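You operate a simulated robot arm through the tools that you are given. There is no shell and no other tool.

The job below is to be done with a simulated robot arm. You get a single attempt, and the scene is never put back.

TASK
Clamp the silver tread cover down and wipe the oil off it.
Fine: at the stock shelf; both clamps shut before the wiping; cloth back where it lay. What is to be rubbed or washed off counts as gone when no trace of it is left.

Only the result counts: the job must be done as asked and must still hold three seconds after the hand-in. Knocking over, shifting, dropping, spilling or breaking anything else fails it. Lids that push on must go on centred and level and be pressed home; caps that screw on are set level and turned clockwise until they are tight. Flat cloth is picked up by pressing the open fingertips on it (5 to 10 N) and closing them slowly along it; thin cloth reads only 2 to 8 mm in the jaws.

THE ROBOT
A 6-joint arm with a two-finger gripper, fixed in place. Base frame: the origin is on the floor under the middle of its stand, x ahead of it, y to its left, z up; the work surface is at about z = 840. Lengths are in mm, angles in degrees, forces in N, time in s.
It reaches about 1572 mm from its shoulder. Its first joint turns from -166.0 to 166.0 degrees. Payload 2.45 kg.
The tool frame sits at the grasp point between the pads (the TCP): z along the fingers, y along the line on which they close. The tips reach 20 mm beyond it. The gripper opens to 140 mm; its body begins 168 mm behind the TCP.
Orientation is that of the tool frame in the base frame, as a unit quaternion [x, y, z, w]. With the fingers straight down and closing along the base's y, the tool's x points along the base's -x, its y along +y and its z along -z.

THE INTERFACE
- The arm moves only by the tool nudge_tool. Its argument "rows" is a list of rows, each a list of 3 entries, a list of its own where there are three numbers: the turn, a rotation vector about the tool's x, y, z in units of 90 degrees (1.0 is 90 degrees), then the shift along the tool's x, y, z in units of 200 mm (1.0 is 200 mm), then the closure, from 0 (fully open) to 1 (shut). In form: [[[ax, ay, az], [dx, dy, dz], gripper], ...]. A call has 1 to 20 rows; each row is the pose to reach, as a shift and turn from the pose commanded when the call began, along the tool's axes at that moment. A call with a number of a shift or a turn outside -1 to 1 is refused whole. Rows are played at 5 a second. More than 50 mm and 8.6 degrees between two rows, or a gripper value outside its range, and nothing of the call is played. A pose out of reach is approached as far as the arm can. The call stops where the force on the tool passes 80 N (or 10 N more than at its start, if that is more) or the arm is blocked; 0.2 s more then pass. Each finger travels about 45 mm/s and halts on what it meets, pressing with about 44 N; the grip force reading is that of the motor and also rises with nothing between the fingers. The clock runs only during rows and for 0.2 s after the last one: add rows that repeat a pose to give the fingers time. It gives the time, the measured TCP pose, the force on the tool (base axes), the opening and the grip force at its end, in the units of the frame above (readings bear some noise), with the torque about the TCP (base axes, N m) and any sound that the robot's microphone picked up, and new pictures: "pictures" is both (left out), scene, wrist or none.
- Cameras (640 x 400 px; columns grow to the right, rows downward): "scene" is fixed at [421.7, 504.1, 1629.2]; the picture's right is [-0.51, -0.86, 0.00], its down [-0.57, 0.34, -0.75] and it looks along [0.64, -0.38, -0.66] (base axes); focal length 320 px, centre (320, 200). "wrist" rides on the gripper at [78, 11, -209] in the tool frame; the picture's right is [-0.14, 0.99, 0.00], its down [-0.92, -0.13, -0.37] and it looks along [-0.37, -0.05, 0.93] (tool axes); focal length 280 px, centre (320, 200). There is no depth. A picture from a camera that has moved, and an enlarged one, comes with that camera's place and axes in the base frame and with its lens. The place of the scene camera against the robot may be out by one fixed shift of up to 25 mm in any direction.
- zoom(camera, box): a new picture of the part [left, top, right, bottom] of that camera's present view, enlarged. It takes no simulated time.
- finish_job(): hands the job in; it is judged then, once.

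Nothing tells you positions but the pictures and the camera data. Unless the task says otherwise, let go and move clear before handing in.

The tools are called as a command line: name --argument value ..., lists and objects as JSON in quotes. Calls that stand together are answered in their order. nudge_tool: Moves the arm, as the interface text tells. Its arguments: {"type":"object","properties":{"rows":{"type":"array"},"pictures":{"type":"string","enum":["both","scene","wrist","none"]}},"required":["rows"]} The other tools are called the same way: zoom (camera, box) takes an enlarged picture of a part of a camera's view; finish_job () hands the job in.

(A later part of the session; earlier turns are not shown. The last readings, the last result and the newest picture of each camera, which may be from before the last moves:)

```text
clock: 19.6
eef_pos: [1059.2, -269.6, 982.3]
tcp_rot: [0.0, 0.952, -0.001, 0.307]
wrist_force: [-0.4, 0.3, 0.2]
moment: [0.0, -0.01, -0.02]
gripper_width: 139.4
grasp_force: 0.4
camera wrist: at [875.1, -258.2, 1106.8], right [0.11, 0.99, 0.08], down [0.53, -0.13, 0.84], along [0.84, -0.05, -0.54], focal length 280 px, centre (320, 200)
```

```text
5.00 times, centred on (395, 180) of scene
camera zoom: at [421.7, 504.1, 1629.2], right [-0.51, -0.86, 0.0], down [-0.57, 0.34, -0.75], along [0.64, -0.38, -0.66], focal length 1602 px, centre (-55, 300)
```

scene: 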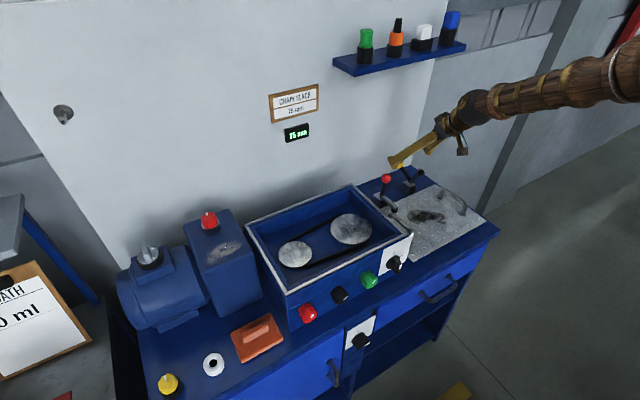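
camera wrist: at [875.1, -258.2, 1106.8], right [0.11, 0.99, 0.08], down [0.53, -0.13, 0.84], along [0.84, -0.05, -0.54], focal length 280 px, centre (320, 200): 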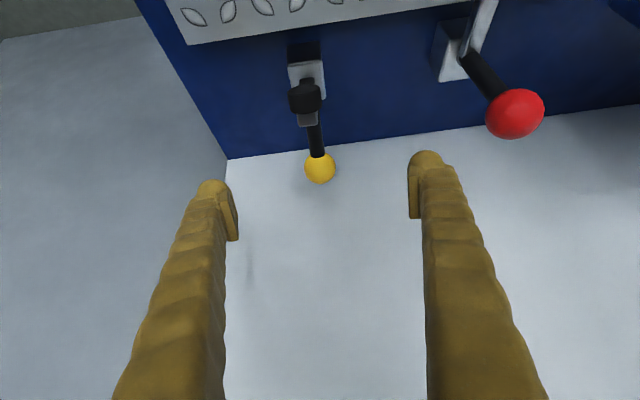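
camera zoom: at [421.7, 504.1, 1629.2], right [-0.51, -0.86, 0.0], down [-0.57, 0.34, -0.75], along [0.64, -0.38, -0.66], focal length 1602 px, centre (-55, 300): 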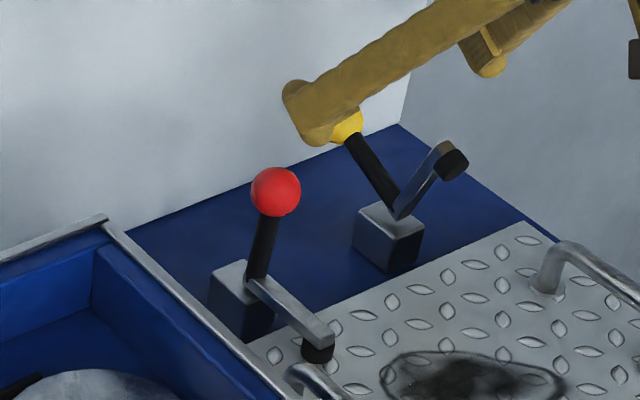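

The red clamp stays shut. The yellow ball is centred between the fingers at about (1107, -269, 919). I'll advance 80 mm and close.

nudge_tool --rows '[[[0, 0, 0], [0, 0, 0.15], 0], [[0, 0, 0], [0, 0, 0.29], 0], [[0, 0, 0], [0, 0, 0.4], 0], [[0, 0, 0], [0, 0, 0.4], 0.4], [[0, 0, 0], [0, 0, 0.4], 0.7], [[0, 0, 0], [0, 0, 0.4], 0.8], [[0, 0, 0], [0, 0, 0.4], 0.9], [[0, 0, 0], [0, 0, 0.4], 1.0], [[0, 0, 0], [0, 0, 0.4], 1.0], [[0, 0, 0], [0, 0, 0.4], 1.0]]' --pictures "wrist"

```text
clock: 21.8
eef_pos: [1105.2, -270.1, 916.1]
tcp_rot: [-0.001, 0.952, -0.001, 0.306]
wrist_force: [-0.4, 35.3, 2.6]
moment: [-0.09, -0.14, -0.13]
gripper_width: 30.6
grasp_force: 21.9
camera wrist: at [920.8, -259.3, 1039.5], right [0.11, 0.99, 0.08], down [0.53, -0.13, 0.84], along [0.84, -0.05, -0.54], focal length 280 px, centre (320, 200)
```

wrist: 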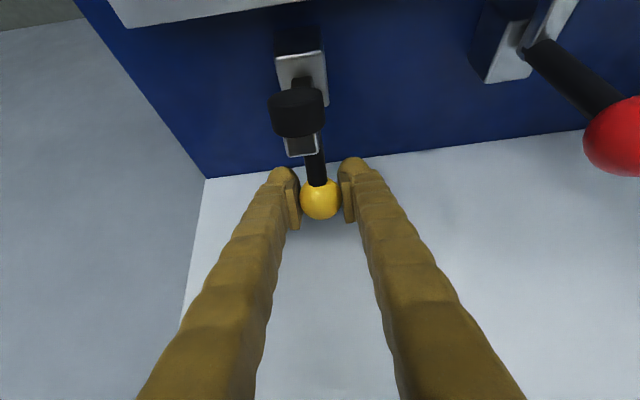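

Yellow ball gripped. I'll trim y by +1.5 mm and swing it along the same arc that worked for red.

nudge_tool --rows '[[[0, 0, 0], [-0.002, 0.004, -0.0257], 1.0], [[0, 0, 0], [-0.004, 0.0075, -0.0515], 1.0], [[0, 0, 0], [-0.003, 0.0075, -0.077], 1.0], [[0, 0, 0], [-0.0013, 0.0075, -0.1031], 1.0], [[0, 0, 0], [0.003, 0.0075, -0.1285], 1.0], [[0, 0, 0], [0.0082, 0.0075, -0.1539], 1.0], [[0, 0, 0], [0.0157, 0.0075, -0.1787], 1.0], [[0, 0, 0], [0.0242, 0.0075, -0.203], 1.0], [[0, 0, 0], [0.0242, 0.0075, -0.203], 1.0]]' --pictures "wrist"

```text
clock: 23.8
eef_pos: [1078.6, -270.9, 949.0]
tcp_rot: [0.0, 0.952, -0.001, 0.307]
wrist_force: [21.1, 22.4, 6.3]
moment: [0.05, -1.03, -0.05]
gripper_width: 30.0
grasp_force: 45.3
camera wrist: at [893.4, -258.3, 1070.8], right [0.11, 0.99, 0.08], down [0.53, -0.12, 0.84], along [0.84, -0.05, -0.54], focal length 280 px, centre (320, 200)
```

wrist: 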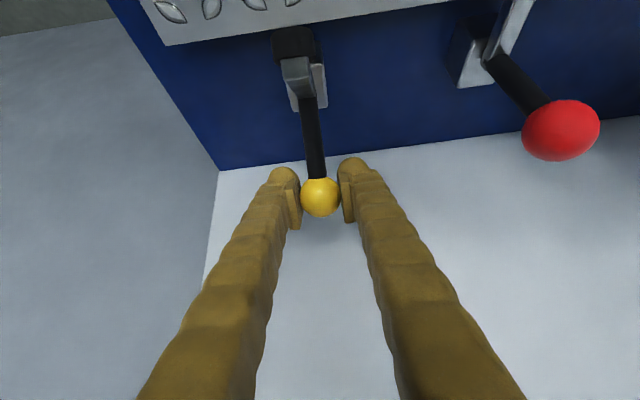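

nudge_tool --rows '[[[0, 0, 0], [0.0093, 0.005, -0.0245], 1.0], [[0, 0, 0], [0.0186, 0.005, -0.0483], 1.0], [[0, 0, 0], [0.0325, 0.005, -0.0705], 1.0], [[0, 0, 0], [0.0469, 0.005, -0.0923], 1.0], [[0, 0, 0], [0.0639, 0.005, -0.112], 1.0], [[0, 0, 0], [0.0809, 0.005, -0.1318], 1.0], [[0, 0, 0], [0.1, 0.005, -0.1493], 1.0], [[0, 0, 0], [0.1197, 0.005, -0.1667], 1.0], [[0, 0, 0], [0.1197, 0.005, -0.1667], 1.0]]'

zoom --camera "scene" --box '[350, 140, 440, 220]'

```text
clock: 25.8
eef_pos: [1040.4, -270.7, 961.3]
tcp_rot: [-0.001, 0.952, -0.001, 0.306]
wrist_force: [11.0, -3.1, -4.7]
moment: [-0.09, -0.93, 0.08]
gripper_width: 29.9
grasp_force: 45.1
camera wrist: at [854.8, -258.4, 1084.2], right [0.11, 0.99, 0.08], down [0.53, -0.13, 0.84], along [0.84, -0.05, -0.54], focal length 280 px, centre (320, 200)
```

scene: 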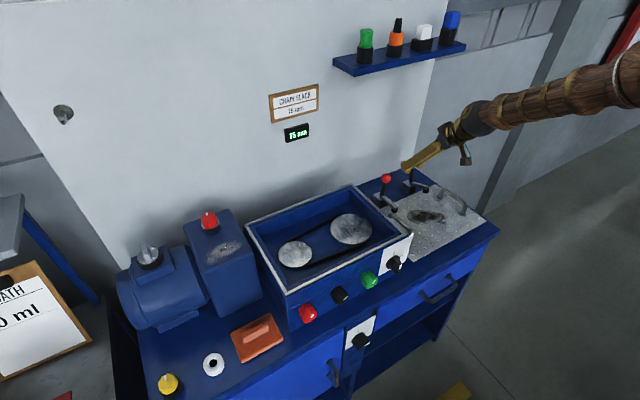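
wrist: 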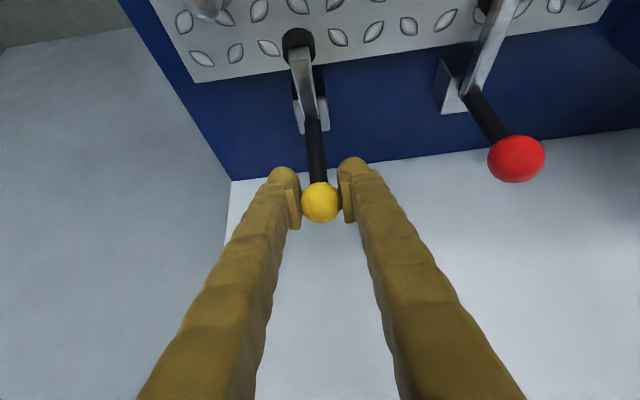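

```text
5.00 times, centred on (395, 180) of scene
camera zoom: at [421.7, 504.1, 1629.2], right [-0.51, -0.86, 0.0], down [-0.57, 0.34, -0.75], along [0.64, -0.38, -0.66], focal length 1602 px, centre (-55, 300)
```

zoom: 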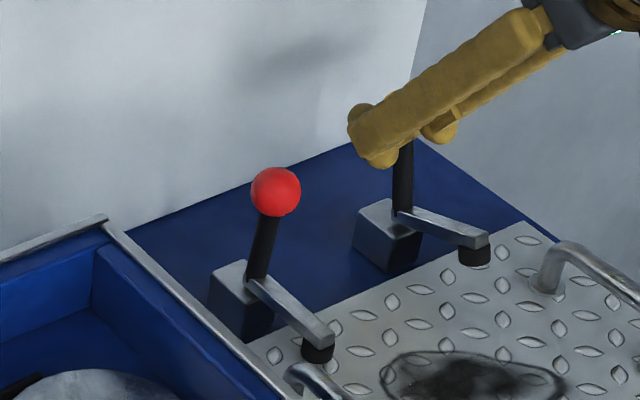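

Yellow is nearly down. I'll carry it a little further, open the fingers, retract, close, and come round behind the ball to push it home.

nudge_tool --rows '[[[0, 0, 0], [0.0198, 0, -0.0138], 1.0], [[0, 0, 0], [0.0397, 0, -0.0275], 1.0], [[0, 0, 0], [0.0397, 0, -0.0275], 1.0], [[0, 0, 0], [0.0397, 0, -0.0275], 0.6], [[0, 0, 0], [0.0397, 0, -0.0275], 0.4], [[0, 0, 0], [0.0397, 0, -0.0275], 0.4], [[0, 0, 0], [0.0397, 0, -0.2275], 0.4], [[0, 0, 0], [0.0397, 0, -0.4275], 0.4], [[0, 0, 0], [0.0397, 0, -0.4275], 0.4]]'

zoom --camera "scene" --box '[350, 140, 440, 220]'

zoom --camera "wrist" --box '[240, 60, 400, 220]'

```text
clock: 27.8
eef_pos: [981.6, -269.0, 1024.9]
tcp_rot: [-0.001, 0.952, -0.001, 0.306]
wrist_force: [-0.5, 0.2, -0.4]
moment: [-0.06, 0.01, -0.01]
gripper_width: 84.4
grasp_force: 0.1
camera wrist: at [796.8, -256.7, 1149.4], right [0.11, 0.99, 0.08], down [0.53, -0.13, 0.84], along [0.84, -0.05, -0.54], focal length 280 px, centre (320, 200)
```

scene: 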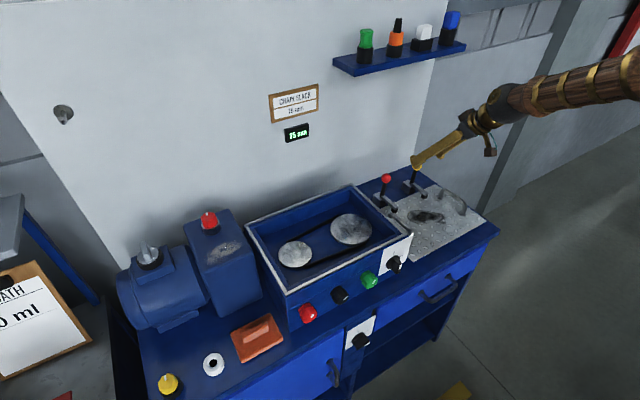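
wrist: 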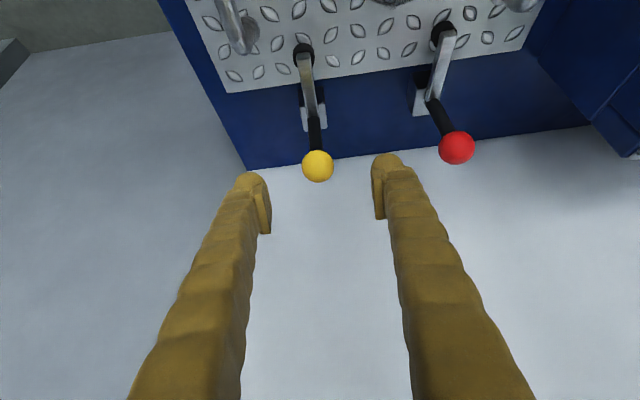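

```text
5.00 times, centred on (395, 180) of scene
camera zoom: at [421.7, 504.1, 1629.2], right [-0.51, -0.86, 0.0], down [-0.57, 0.34, -0.75], along [0.64, -0.38, -0.66], focal length 1602 px, centre (-55, 300)
```

zoom: 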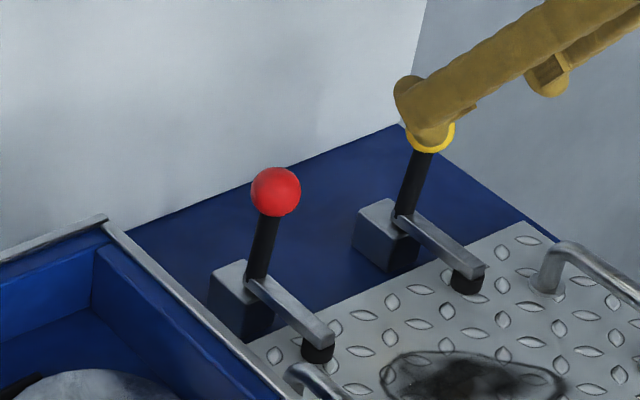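

```text
2.50 times, centred on (320, 140) of wrist
camera zoom: at [796.8, -256.7, 1149.4], right [0.11, 0.99, 0.08], down [0.53, -0.13, 0.84], along [0.84, -0.05, -0.54], focal length 701 px, centre (320, 350)
```

zoom: 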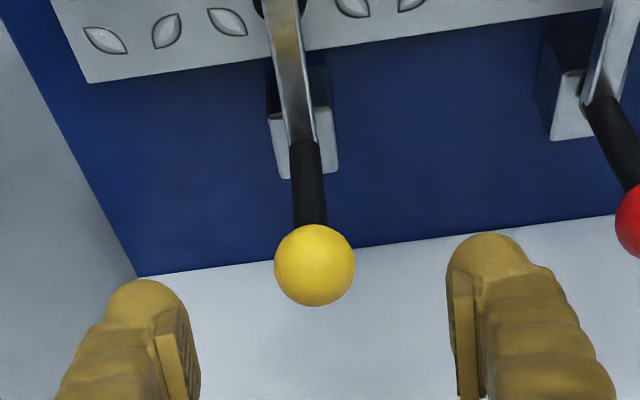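

Yellow's lever is at the same near-shut stage that red was. I'll close the fingers, go over the ball and come down behind it.

nudge_tool --rows '[[[0, 0, 0], [-0.172, 0, 0.001], 0.8], [[0, 0, 0], [-0.3286, 0, 0.083], 1.0], [[0, 0, 0], [-0.456, -0.003, 0.2055], 1.0], [[0, 0, 0], [-0.456, -0.005, 0.2055], 1.0], [[0, 0, 0], [-0.368, -0.005, 0.327], 1.0], [[0, 0, 0], [-0.295, -0.005, 0.4285], 1.0], [[0, 0, 0], [-0.295, -0.005, 0.4285], 1.0]]'

zoom --camera "scene" --box '[350, 140, 440, 220]'

```text
clock: 29.4
eef_pos: [1080.1, -267.3, 994.0]
tcp_rot: [0.0, 0.952, -0.002, 0.306]
wrist_force: [0.1, 0.5, -0.5]
moment: [0.02, -0.02, 0.03]
gripper_width: 0.0
grasp_force: 29.6
camera wrist: at [895.4, -256.9, 1116.3], right [0.11, 0.99, 0.08], down [0.53, -0.13, 0.84], along [0.84, -0.05, -0.54], focal length 280 px, centre (320, 200)
```

scene: 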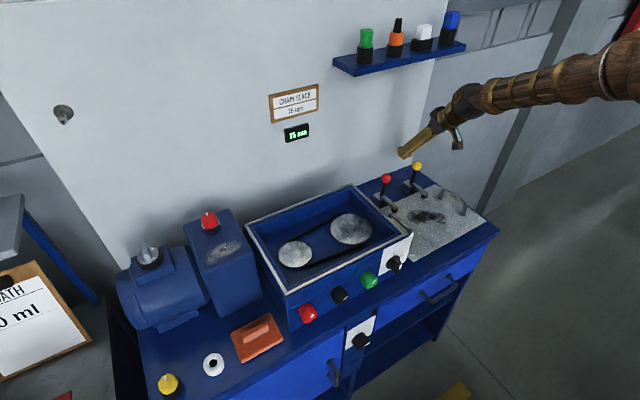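
wrist: 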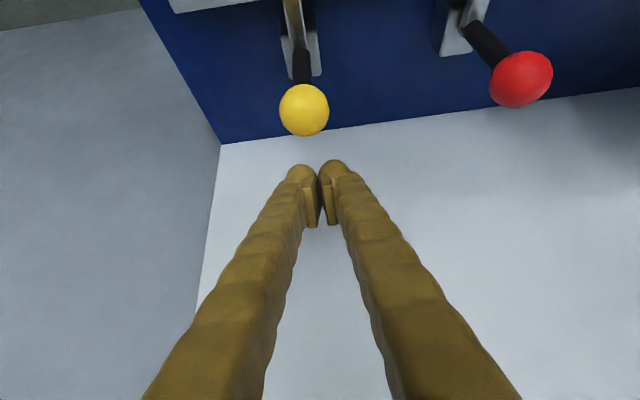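

```text
5.00 times, centred on (395, 180) of scene
camera zoom: at [421.7, 504.1, 1629.2], right [-0.51, -0.86, 0.0], down [-0.57, 0.34, -0.75], along [0.64, -0.38, -0.66], focal length 1602 px, centre (-55, 300)
```

zoom: 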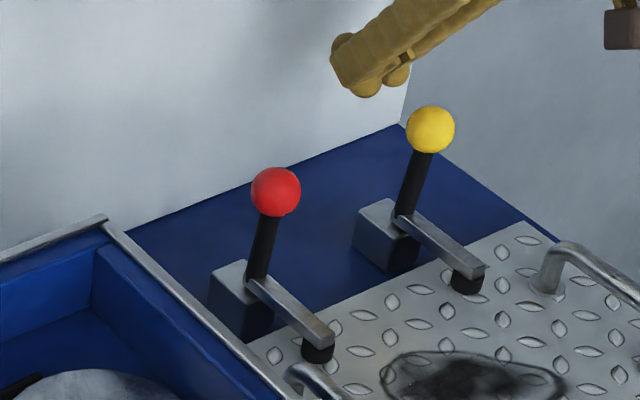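

The yellow ball now sits at (1022, -269, 962), the same posture as the shut red one. I'll give it a check push from behind to confirm it's against its stop.

nudge_tool --rows '[[[0, 0, 0], [0.07, -0.0075, -0.007], 1.0], [[0, 0, 0], [0.138, -0.0075, -0.0135], 1.0], [[0, 0, 0], [0.153, -0.0075, -0.0135], 1.0], [[0, 0, 0], [0.165, -0.0075, -0.0135], 1.0], [[0, 0, 0], [0.173, -0.0075, -0.0135], 1.0], [[0, 0, 0], [0.173, -0.0075, -0.0135], 1.0]]'

zoom --camera "scene" --box '[350, 140, 440, 220]'

```text
clock: 30.8
eef_pos: [1052.1, -270.7, 974.7]
tcp_rot: [-0.001, 0.952, 0.0, 0.308]
wrist_force: [23.7, 7.8, 13.1]
moment: [-0.04, 0.29, -0.22]
gripper_width: 6.0
grasp_force: 28.6
camera wrist: at [867.7, -259.0, 1096.6], right [0.11, 0.99, 0.08], down [0.53, -0.12, 0.84], along [0.84, -0.05, -0.54], focal length 280 px, centre (320, 200)
```

scene: 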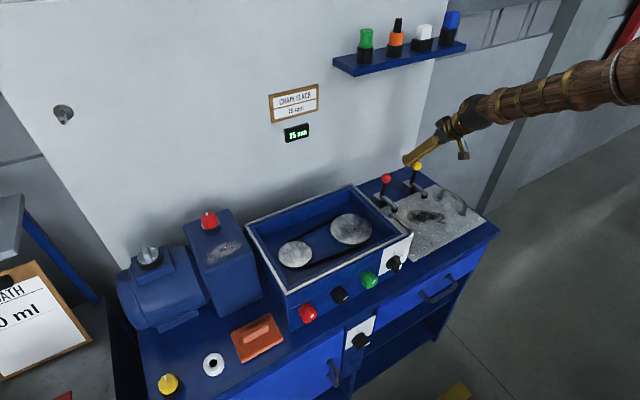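
wrist: 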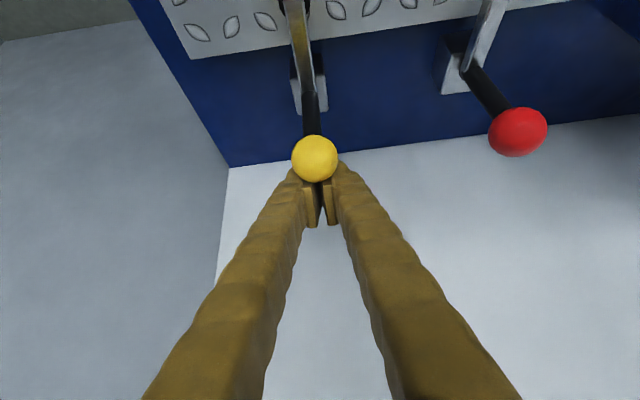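

```text
5.00 times, centred on (395, 180) of scene
camera zoom: at [421.7, 504.1, 1629.2], right [-0.51, -0.86, 0.0], down [-0.57, 0.34, -0.75], along [0.64, -0.38, -0.66], focal length 1602 px, centre (-55, 300)
```

zoom: 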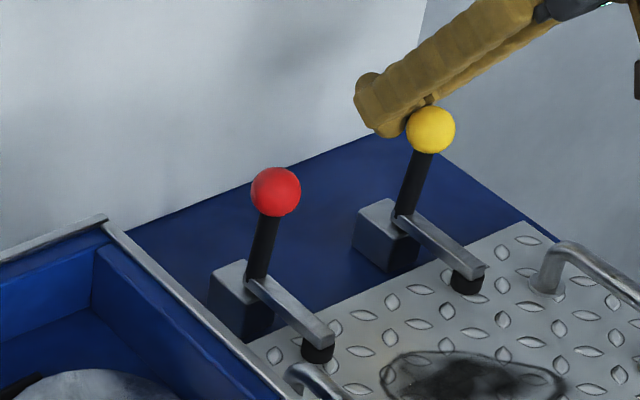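

nudge_tool --rows '[[[0, 0, 0], [0.008, 0, 0], 1.0], [[0, 0, 0], [0.016, 0, 0], 1.0], [[0, 0, 0], [0.016, 0, 0], 1.0]]' --pictures "scene"

zoom --camera "scene" --box '[350, 140, 440, 220]'

```text
clock: 31.6
eef_pos: [1051.3, -270.2, 972.7]
tcp_rot: [-0.001, 0.951, -0.002, 0.309]
wrist_force: [71.5, 9.6, 36.2]
moment: [-0.32, 0.77, -0.55]
gripper_width: 5.8
grasp_force: 29.3
```

scene: 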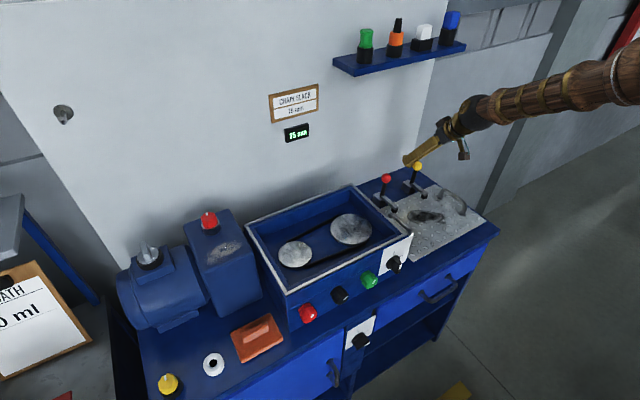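

```text
5.00 times, centred on (395, 180) of scene
camera zoom: at [421.7, 504.1, 1629.2], right [-0.51, -0.86, 0.0], down [-0.57, 0.34, -0.75], along [0.64, -0.38, -0.66], focal length 1602 px, centre (-55, 300)
```

zoom: 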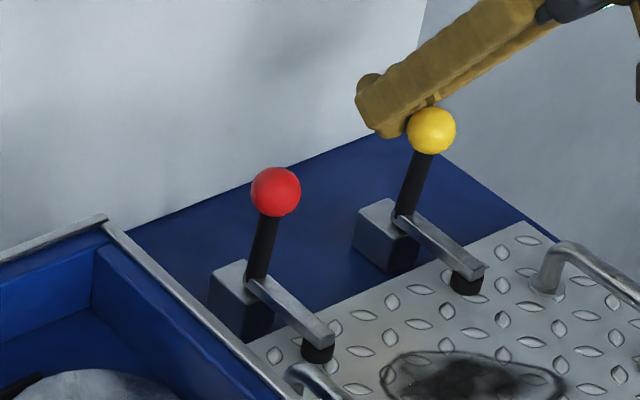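

The yellow ball hasn't moved at 80 N, so both clamps are shut. I'll back away from the clamps and head over to look at the orange cloth with the wrist camera.

nudge_tool --rows '[[[0, 0, 0], [-0.1, 0, 0], 1.0], [[0, 0, 0], [-0.2, 0, 0], 1.0], [[0, 0, 0], [-0.263, 0, -0.12], 1.0], [[0, 0, 0], [-0.327, 0, -0.239], 1.0], [[0, 0, 0], [-0.292, 0.033, -0.408], 1.0], [[0, 0, 0], [-0.258, 0.067, -0.577], 1.0], [[0, 0, 0], [-0.223, 0.1, -0.745], 0.5], [[0, 0, 0], [-0.223, 0.1, -0.745], 0.0]]' --pictures "scene"

zoom --camera "scene" --box '[350, 140, 500, 240]'

```text
clock: 33.4
eef_pos: [997.0, -249.4, 1117.1]
tcp_rot: [0.0, 0.952, -0.001, 0.306]
wrist_force: [0.5, 0.4, 0.6]
moment: [0.03, 0.02, -0.02]
gripper_width: 50.4
grasp_force: 0.0
```

scene: 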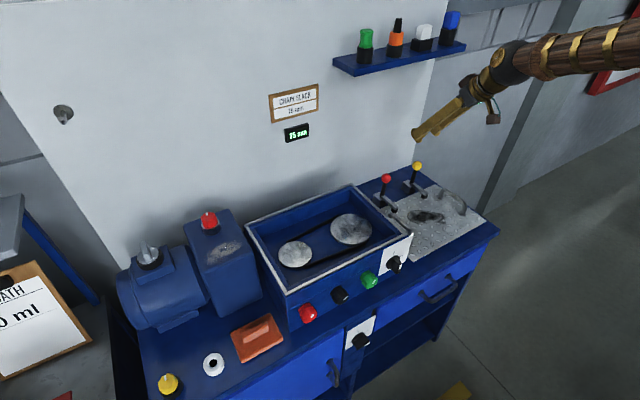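

```text
4.00 times, centred on (425, 190) of scene
camera zoom: at [421.7, 504.1, 1629.2], right [-0.51, -0.86, 0.0], down [-0.57, 0.34, -0.75], along [0.64, -0.38, -0.66], focal length 1282 px, centre (-100, 240)
```

zoom: 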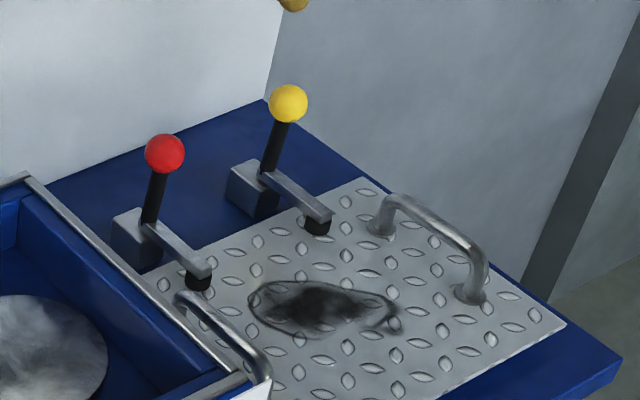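

Both pucks rest on the cover, and the cover and stain are in view. I'll straighten the tool and travel toward the cloth.

nudge_tool --rows '[[[0, 0.067, 0], [0.04, 0.167, -0.101], 0.0], [[0, 0.134, 0], [0.08, 0.333, -0.202], 0.0], [[0, 0.2, 0], [0.12, 0.5, -0.303], 0.0], [[0, 0.266, 0], [0.16, 0.667, -0.405], 0.0], [[0, 0.333, 0], [0.2, 0.833, -0.506], 0.0], [[0, 0.399, 0], [0.239, 1.0, -0.607], 0.0], [[0, 0.399, 0], [0.239, 1.0, -0.607], 0.0]]' --pictures "none"

```text
clock: 35.0
eef_pos: [886.1, -48.6, 1194.1]
tcp_rot: [-0.001, 1.0, -0.001, -0.003]
wrist_force: [-0.5, -0.6, 0.0]
moment: [-0.04, 0.0, 0.0]
gripper_width: 140.0
grasp_force: 0.1
```

nudge_tool --rows '[[[0, -0.004, 0], [0.1, 0.2, 0.02], 0.0], [[0, -0.004, 0], [0.2, 0.4, 0.04], 0.0], [[0, -0.004, 0], [0.3, 0.6, 0.06], 0.0], [[0, -0.004, 0], [0.4, 0.8, 0.08], 0.0], [[0, -0.004, 0], [0.5, 1.0, 0.1], 0.0], [[0, -0.004, 0], [0.5, 1.0, 0.1], 0.0]]' --pictures "none"

nudge_tool --rows '[[[0, 0, 0], [0.1, 0.2, 0.02], 0.0], [[0, 0, 0], [0.2, 0.4, 0.04], 0.0], [[0, 0, 0], [0.3, 0.6, 0.06], 0.0], [[0, 0, 0], [0.4, 0.8, 0.08], 0.0], [[0, 0, 0], [0.5, 1.0, 0.1], 0.0], [[0, 0, 0], [0.5, 1.0, 0.1], 0.0]]'

```text
clock: 36.4
eef_pos: [791.0, 148.8, 1170.0]
tcp_rot: [0.001, 1.0, -0.002, 0.0]
wrist_force: [-0.2, -0.4, -0.9]
moment: [0.03, 0.0, 0.03]
gripper_width: 140.1
grasp_force: 0.0
```

```text
clock: 37.8
eef_pos: [689.6, 346.6, 1145.4]
tcp_rot: [0.0, 1.0, -0.002, 0.0]
wrist_force: [0.1, 0.0, -0.2]
moment: [0.01, -0.01, 0.01]
gripper_width: 140.2
grasp_force: 0.0
camera wrist: at [612.0, 357.4, 1353.1], right [0.14, 0.99, 0.0], down [0.92, -0.13, 0.37], along [0.37, -0.05, -0.93], focal length 280 px, centre (320, 200)
```

scene: 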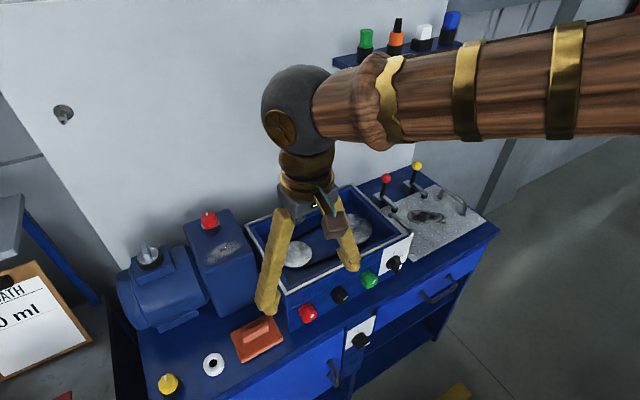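
wrist: 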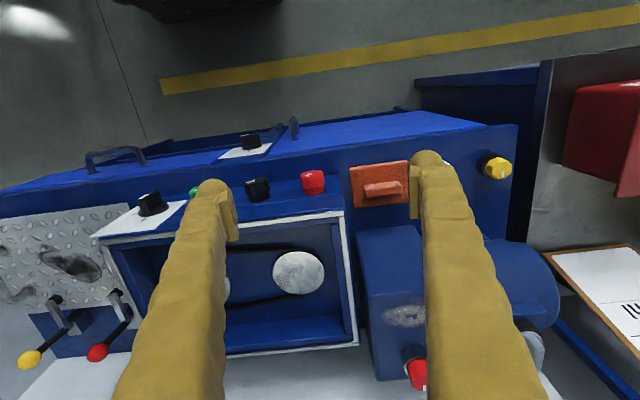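

The cloth is near (798, 447). I'll move over so that it sits between the fingers and look at it closely.

nudge_tool --rows '[[[0, 0, 0], [0, 0.23, 0.05], 0.0], [[0, 0, 0], [0, 0.46, 0.1], 0.0], [[0, 0, 0], [-0.05, 0.5, 0.2], 0.0], [[0, 0, 0], [-0.1, 0.5, 0.3], 0.0], [[0, 0, 0], [-0.1, 0.5, 0.3], 0.0]]'

zoom --camera "wrist" --box '[220, 100, 420, 240]'

```text
clock: 39.0
eef_pos: [709.5, 451.3, 1087.5]
tcp_rot: [0.0, 1.0, -0.002, 0.0]
wrist_force: [0.6, -0.6, -0.1]
moment: [-0.03, -0.01, 0.02]
gripper_width: 139.9
grasp_force: 0.0
camera wrist: at [631.6, 462.4, 1295.5], right [0.14, 0.99, 0.0], down [0.92, -0.13, 0.37], along [0.37, -0.05, -0.93], focal length 280 px, centre (320, 200)
```

scene: 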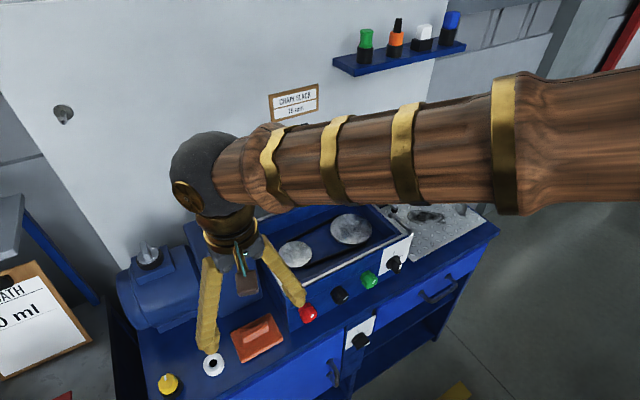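
wrist: 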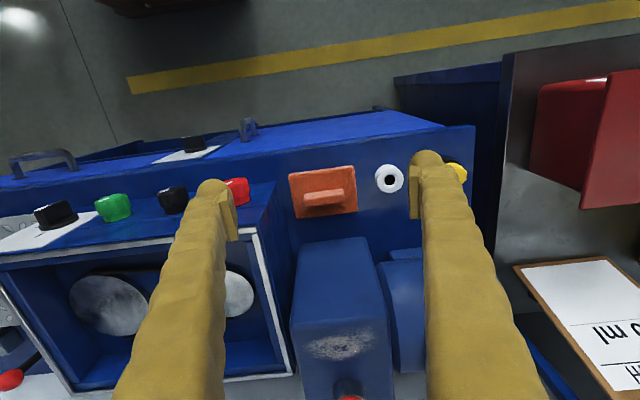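

```text
2.86 times, centred on (320, 170) of wrist
camera zoom: at [631.6, 462.4, 1295.5], right [0.14, 0.99, 0.0], down [0.92, -0.13, 0.37], along [0.37, -0.05, -0.93], focal length 801 px, centre (320, 286)
```

zoom: 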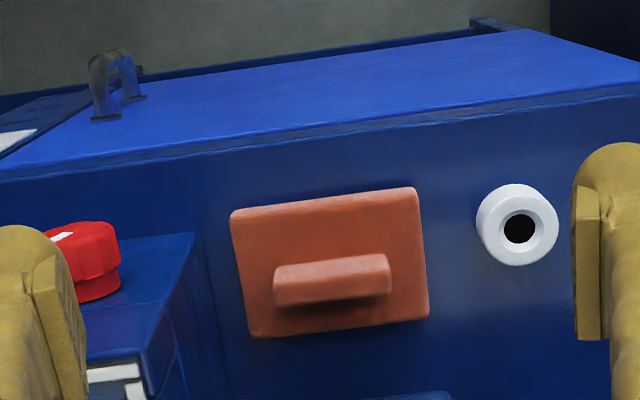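

zoom --camera "wrist" --box '[280, 155, 370, 225]'

zoom --camera "scene" --box '[180, 300, 320, 400]'

zoom --camera "wrist" --box '[230, 120, 470, 400]'

```text
5.71 times, centred on (325, 190) of wrist
camera zoom: at [631.6, 462.4, 1295.5], right [0.14, 0.99, 0.0], down [0.92, -0.13, 0.37], along [0.37, -0.05, -0.93], focal length 1602 px, centre (291, 257)
```

zoom: 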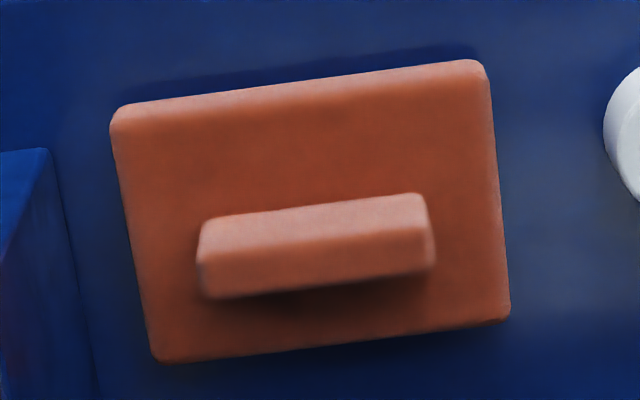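

```text
4.00 times, centred on (250, 350) of scene
camera zoom: at [421.7, 504.1, 1629.2], right [-0.51, -0.86, 0.0], down [-0.57, 0.34, -0.75], along [0.64, -0.38, -0.66], focal length 1282 px, centre (600, -400)
```

zoom: 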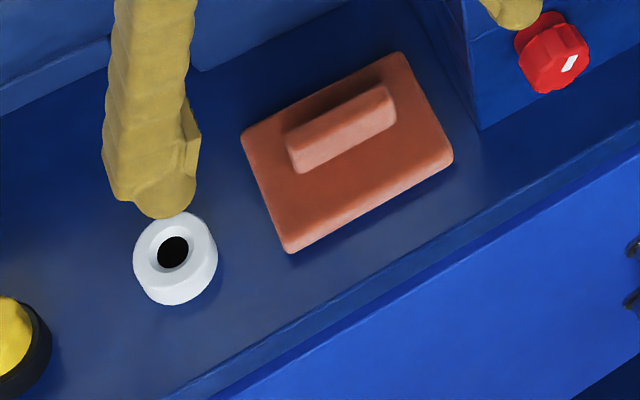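

```text
1.43 times, centred on (350, 260) of wrist
camera zoom: at [631.6, 462.4, 1295.5], right [0.14, 0.99, 0.0], down [0.92, -0.13, 0.37], along [0.37, -0.05, -0.93], focal length 401 px, centre (277, 114)
```

zoom: 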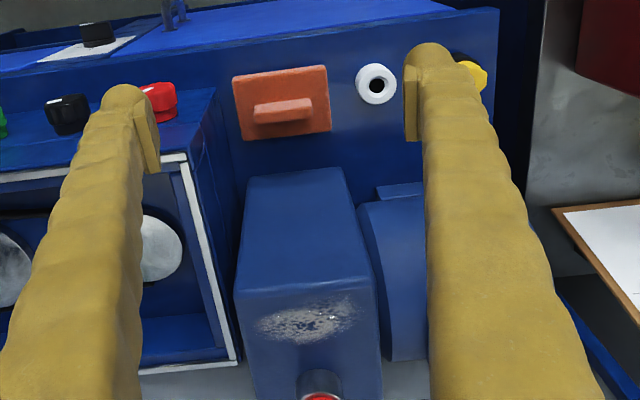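

The cloth is a pad about 81 × 107 mm centred at (797, 446.5) and square to the base axes, with a ridge about 62 mm long in y and 12–15 mm wide. The tray (y ≤ 367) is close on one side, so I'll turn the gripper 90° and close across the ridge along x.

nudge_tool --rows '[[[0, 0, 0.091], [0, 0, 0], 0.3], [[0, 0, 0.182], [0, 0, 0], 0.5], [[0, 0, 0.273], [0, 0, 0], 0.5], [[0, 0, 0.364], [0, 0, 0], 0.5], [[0, 0, 0.455], [0, 0, 0], 0.5], [[0, 0, 0.545], [0, 0, 0], 0.5], [[0, 0, 0.636], [0, 0, 0], 0.5], [[0, 0, 0.727], [0, 0, 0], 0.5], [[0, 0, 0.818], [0, 0, 0], 0.5], [[0, 0, 0.909], [0, 0, 0], 0.5], [[0, 0, 1.0], [0, 0, 0], 0.5], [[0, 0, 1.0], [0, 0, 0], 0.5]]'

```text
clock: 41.6
eef_pos: [707.6, 448.7, 1085.2]
tcp_rot: [0.707, 0.707, 0.0, 0.002]
wrist_force: [0.3, -0.4, 0.5]
moment: [0.04, -0.01, -0.02]
gripper_width: 70.0
grasp_force: 0.0
camera wrist: at [719.1, 528.0, 1294.2], right [0.99, -0.14, 0.0], down [-0.13, -0.92, 0.37], along [-0.05, -0.37, -0.93], focal length 280 px, centre (320, 200)
```

scene: 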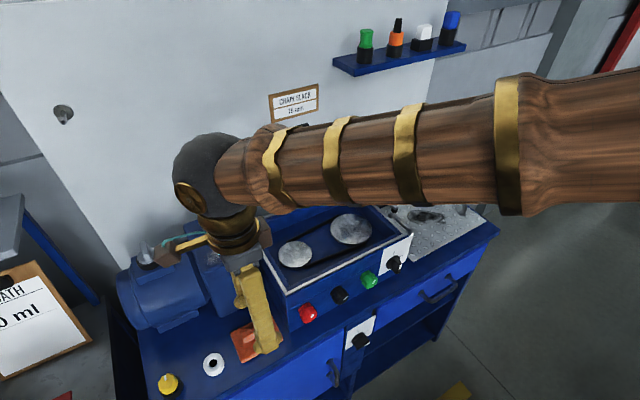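
wrist: 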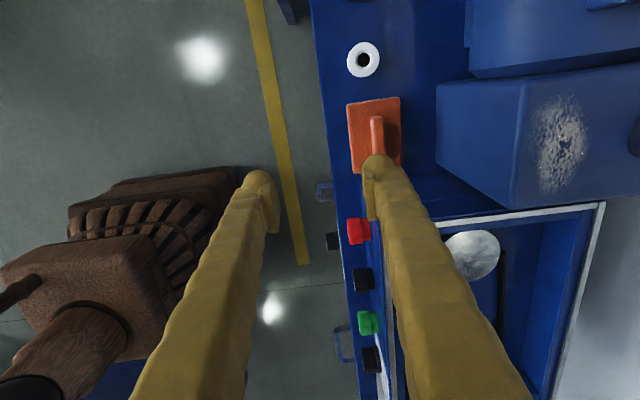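

The rotation worked. I'll move over the ridge at (798, 447) and come part way down to check the alignment.

nudge_tool --rows '[[[0, 0, 0], [0, 0.225, 0.08], 0.5], [[0, 0, 0], [-0.005, 0.45, 0.16], 0.5], [[0, 0, 0], [-0.008, 0.45, 0.39], 0.5], [[0, 0, 0], [-0.008, 0.45, 0.6], 0.5], [[0, 0, 0], [-0.008, 0.45, 0.6], 0.5]]'

zoom --camera "wrist" --box '[220, 60, 420, 260]'

zoom --camera "scene" --box '[180, 270, 320, 390]'

```text
clock: 42.8
eef_pos: [798.6, 445.5, 967.5]
tcp_rot: [0.708, 0.707, 0.0, 0.002]
wrist_force: [-0.4, 0.3, 0.6]
moment: [0.01, 0.04, 0.01]
gripper_width: 70.2
grasp_force: 0.1
camera wrist: at [810.1, 524.7, 1175.0], right [0.99, -0.14, 0.0], down [-0.13, -0.92, 0.37], along [-0.05, -0.37, -0.93], focal length 280 px, centre (320, 200)
```

scene: 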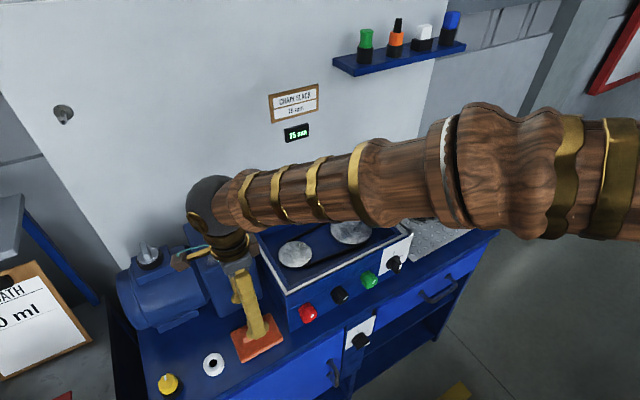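
wrist: 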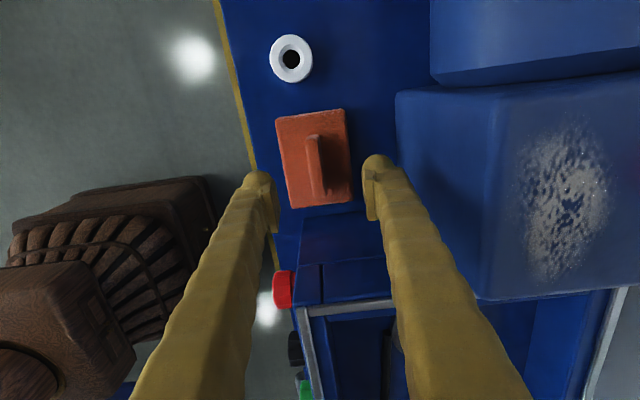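

```text
2.00 times, centred on (320, 160) of wrist
camera zoom: at [810.1, 524.7, 1175.0], right [0.99, -0.14, 0.0], down [-0.13, -0.92, 0.37], along [-0.05, -0.37, -0.93], focal length 561 px, centre (320, 280)
```

zoom: 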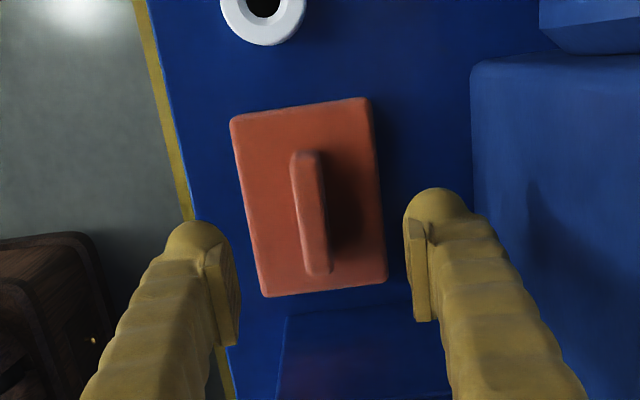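

```text
3.33 times, centred on (250, 330) of scene
camera zoom: at [421.7, 504.1, 1629.2], right [-0.51, -0.86, 0.0], down [-0.57, 0.34, -0.75], along [0.64, -0.38, -0.66], focal length 1068 px, centre (553, -233)
```

zoom: 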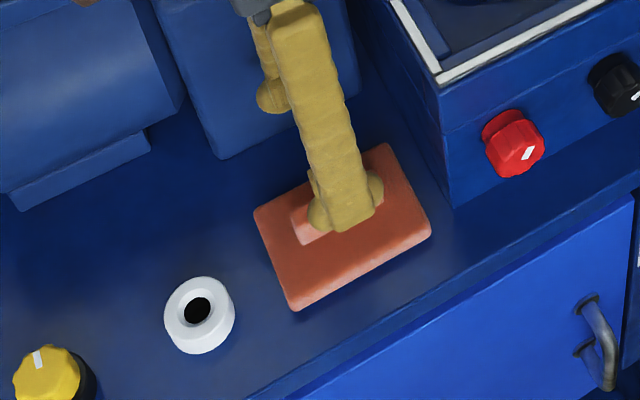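

The ridge centre is about 4 mm toward -x of the finger midline. I'll correct that and descend so the fingertips straddle the ridge just above the pad.

nudge_tool --rows '[[[0, 0, 0], [0.003, -0.02, 0.15], 0.5], [[0, 0, 0], [0.003, -0.02, 0.3], 0.5], [[0, 0, 0], [0.003, -0.02, 0.4], 0.5], [[0, 0, 0], [0.003, -0.02, 0.4475], 0.5], [[0, 0, 0], [0.003, -0.02, 0.4475], 0.5]]'

zoom --camera "wrist" --box '[220, 100, 420, 300]'

zoom --camera "scene" --box '[200, 280, 300, 380]'

```text
clock: 44.0
eef_pos: [794.1, 447.9, 877.4]
tcp_rot: [0.707, 0.707, 0.0, 0.002]
wrist_force: [-1.9, 0.1, 6.5]
moment: [-0.03, -0.21, -0.05]
gripper_width: 70.0
grasp_force: 0.1
camera wrist: at [805.2, 526.4, 1085.0], right [0.99, -0.14, 0.0], down [-0.13, -0.92, 0.37], along [-0.05, -0.37, -0.93], focal length 280 px, centre (320, 200)
```

scene: 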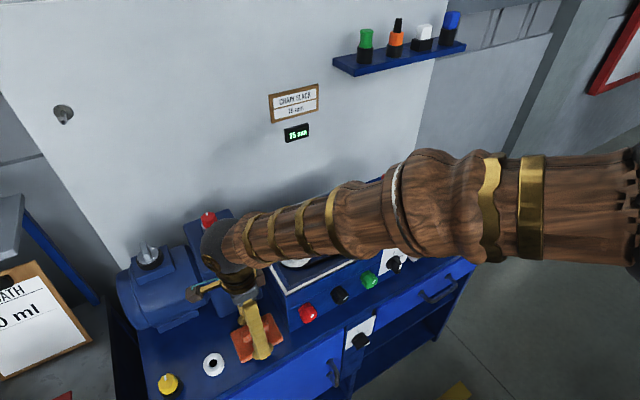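
wrist: 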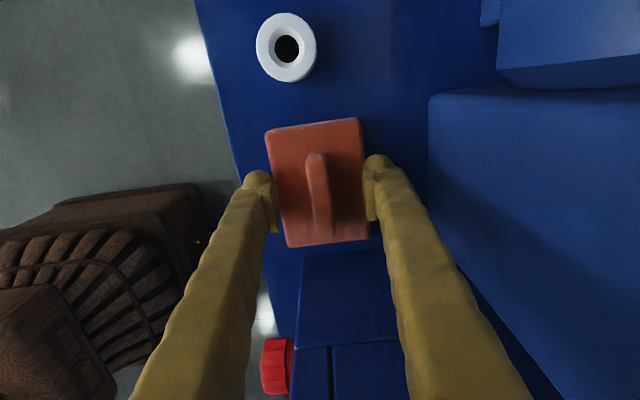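

```text
2.00 times, centred on (320, 200) of wrist
camera zoom: at [805.2, 526.4, 1085.0], right [0.99, -0.14, 0.0], down [-0.13, -0.92, 0.37], along [-0.05, -0.37, -0.93], focal length 561 px, centre (320, 200)
```

zoom: 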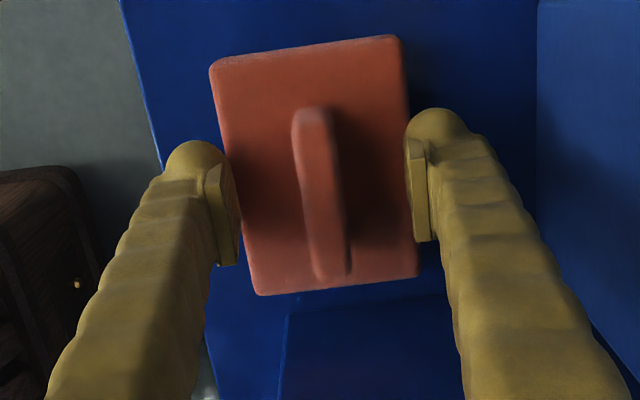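

```text
4.00 times, centred on (250, 330) of scene
camera zoom: at [421.7, 504.1, 1629.2], right [-0.51, -0.86, 0.0], down [-0.57, 0.34, -0.75], along [0.64, -0.38, -0.66], focal length 1282 px, centre (600, -320)
```

zoom: 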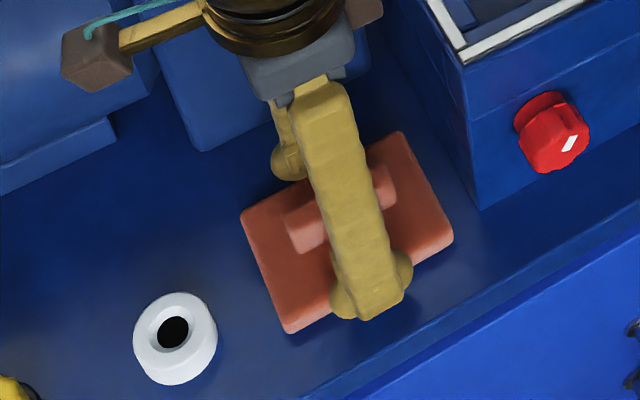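

The fingertips just touch the pad (6.5 N), so its top is about z = 857. I'll raise 3 mm and close gently across the ridge.

nudge_tool --rows '[[[0, 0, 0], [0, 0, -0.015], 0.5], [[0, 0, 0], [0, 0, -0.015], 0.6], [[0, 0, 0], [0, 0, -0.015], 0.7], [[0, 0, 0], [0, 0, -0.015], 0.78], [[0, 0, 0], [0, 0, -0.015], 0.78]]'

zoom --camera "wrist" --box '[220, 100, 420, 300]'

```text
clock: 45.2
eef_pos: [795.5, 447.3, 880.7]
tcp_rot: [0.707, 0.707, 0.0, 0.001]
wrist_force: [-0.5, -0.1, 2.7]
moment: [0.05, 0.08, 0.01]
gripper_width: 31.8
grasp_force: 0.3
camera wrist: at [805.9, 526.7, 1087.6], right [0.99, -0.14, 0.0], down [-0.13, -0.92, 0.37], along [-0.05, -0.37, -0.93], focal length 280 px, centre (320, 200)
```

scene: 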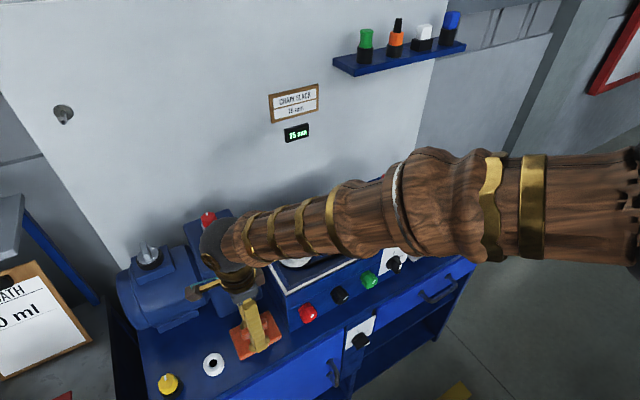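
wrist: 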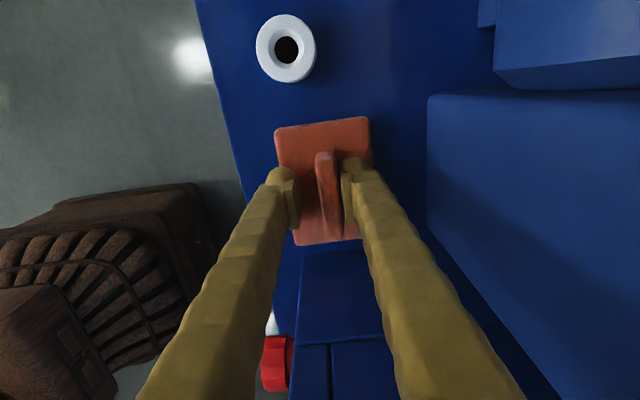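

```text
2.00 times, centred on (320, 200) of wrist
camera zoom: at [805.9, 526.7, 1087.6], right [0.99, -0.14, 0.0], down [-0.13, -0.92, 0.37], along [-0.05, -0.37, -0.93], focal length 561 px, centre (320, 200)
```

zoom: 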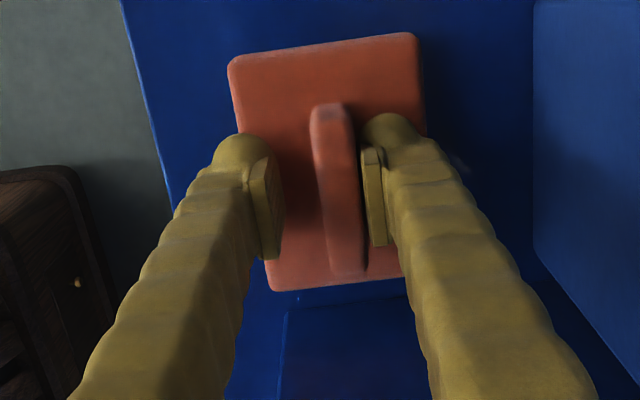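

A fingertip dragged the pad about 7 mm toward +x, so I'll remember its original centre, about (795.6, 445.5), for putting it back. I'll raise slightly, re-centre on the ridge and close.

nudge_tool --rows '[[[0, 0, 0], [0, 0, -0.012], 0.78], [[0, 0, 0], [0, 0.025, -0.012], 0.78], [[0, 0, 0], [0, 0.025, -0.012], 0.85], [[0, 0, 0], [0, 0.025, -0.012], 0.92], [[0, 0, 0], [0, 0.025, -0.012], 1.0], [[0, 0, 0], [0, 0.025, -0.012], 1.0], [[0, 0, 0], [0, 0.025, -0.012], 1.0]]'

zoom --camera "wrist" --box '[220, 100, 420, 300]'

zoom --camera "scene" --box '[200, 280, 300, 380]'

```text
clock: 46.8
eef_pos: [798.9, 449.6, 881.4]
tcp_rot: [0.707, 0.707, -0.001, 0.002]
wrist_force: [-0.3, 0.2, -0.2]
moment: [0.01, 0.0, -0.01]
gripper_width: 14.5
grasp_force: 40.8
camera wrist: at [810.5, 527.6, 1089.7], right [0.99, -0.14, 0.0], down [-0.13, -0.92, 0.37], along [-0.05, -0.37, -0.93], focal length 280 px, centre (320, 200)
```

scene: 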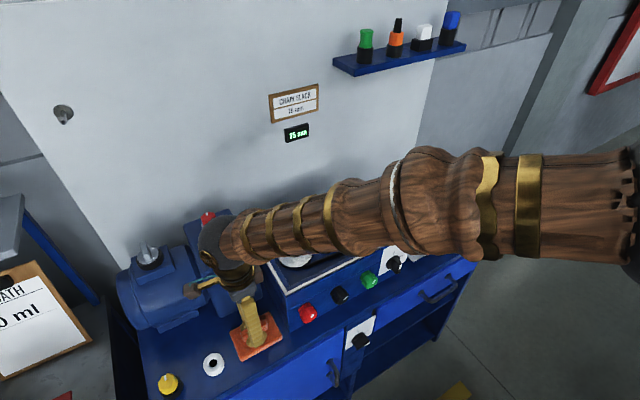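
wrist: 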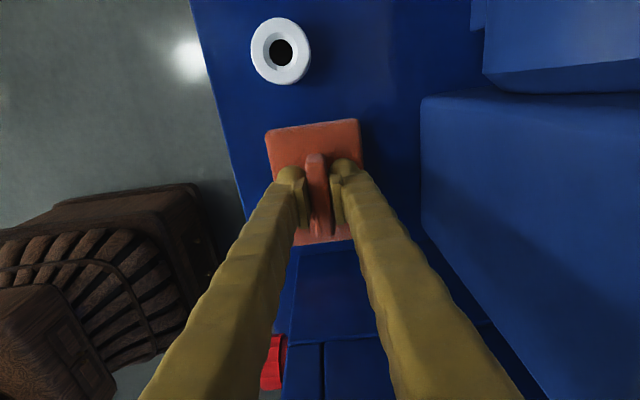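

```text
2.00 times, centred on (320, 200) of wrist
camera zoom: at [810.5, 527.6, 1089.7], right [0.99, -0.14, 0.0], down [-0.13, -0.92, 0.37], along [-0.05, -0.37, -0.93], focal length 561 px, centre (320, 200)
```

zoom: 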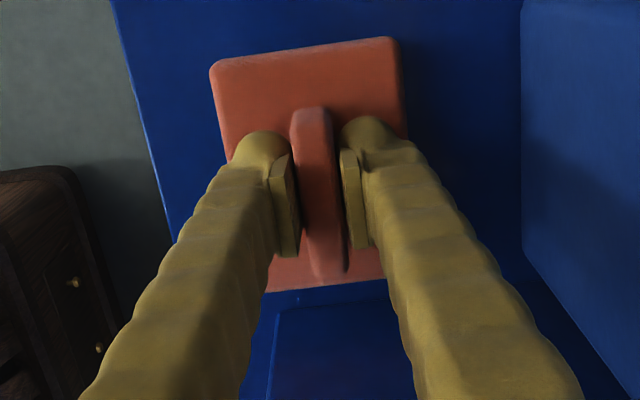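

```text
4.00 times, centred on (250, 330) of scene
camera zoom: at [421.7, 504.1, 1629.2], right [-0.51, -0.86, 0.0], down [-0.57, 0.34, -0.75], along [0.64, -0.38, -0.66], focal length 1282 px, centre (600, -320)
```

zoom: 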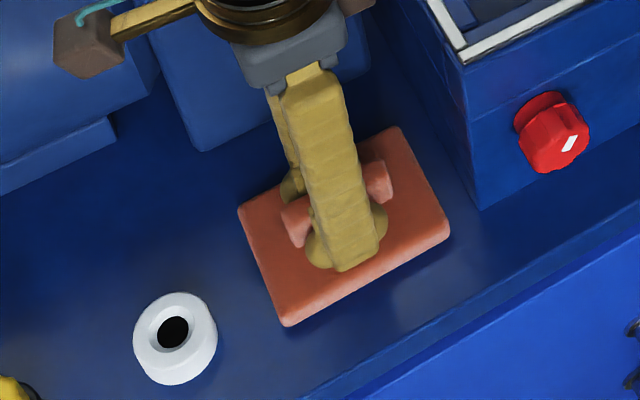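

The ridge is held at 14.5 mm with about 41 N. I'll lift straight up slowly.

nudge_tool --rows '[[[0, 0, 0], [0, 0, -0.05], 1.0], [[0, 0, 0], [0, 0, -0.15], 1.0], [[0, 0, 0], [0, 0, -0.3], 1.0], [[0, 0, 0], [0, 0, -0.48], 1.0], [[0, 0, 0], [0, 0, -0.66], 1.0], [[0, 0, 0], [0, 0, -0.84], 1.0], [[0, 0, 0], [0, 0, -1.0], 1.0], [[0, 0, 0], [0, 0, -1.0], 1.0]]'

```text
clock: 48.6
eef_pos: [800.0, 448.5, 1082.0]
tcp_rot: [0.707, 0.707, -0.001, 0.002]
wrist_force: [-0.1, 0.5, 0.2]
moment: [0.02, 0.0, 0.02]
gripper_width: 0.0
grasp_force: 29.3
camera wrist: at [809.9, 527.2, 1289.4], right [0.99, -0.14, 0.0], down [-0.13, -0.92, 0.37], along [-0.05, -0.37, -0.93], focal length 280 px, centre (320, 200)
```

scene: 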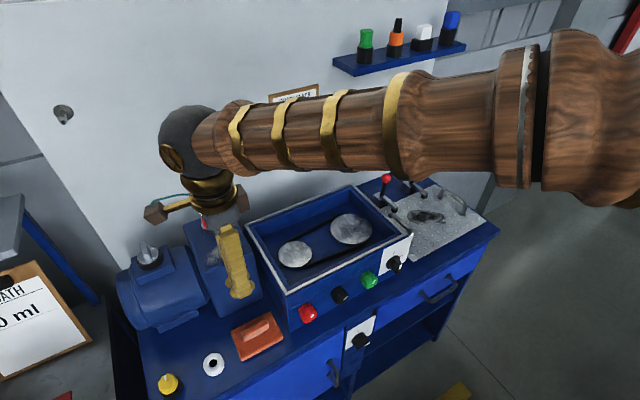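
wrist: 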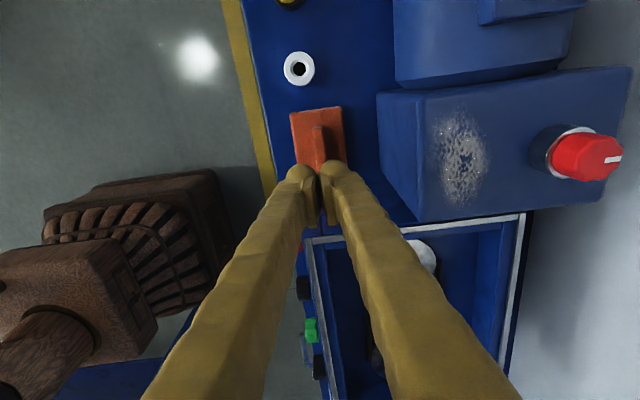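

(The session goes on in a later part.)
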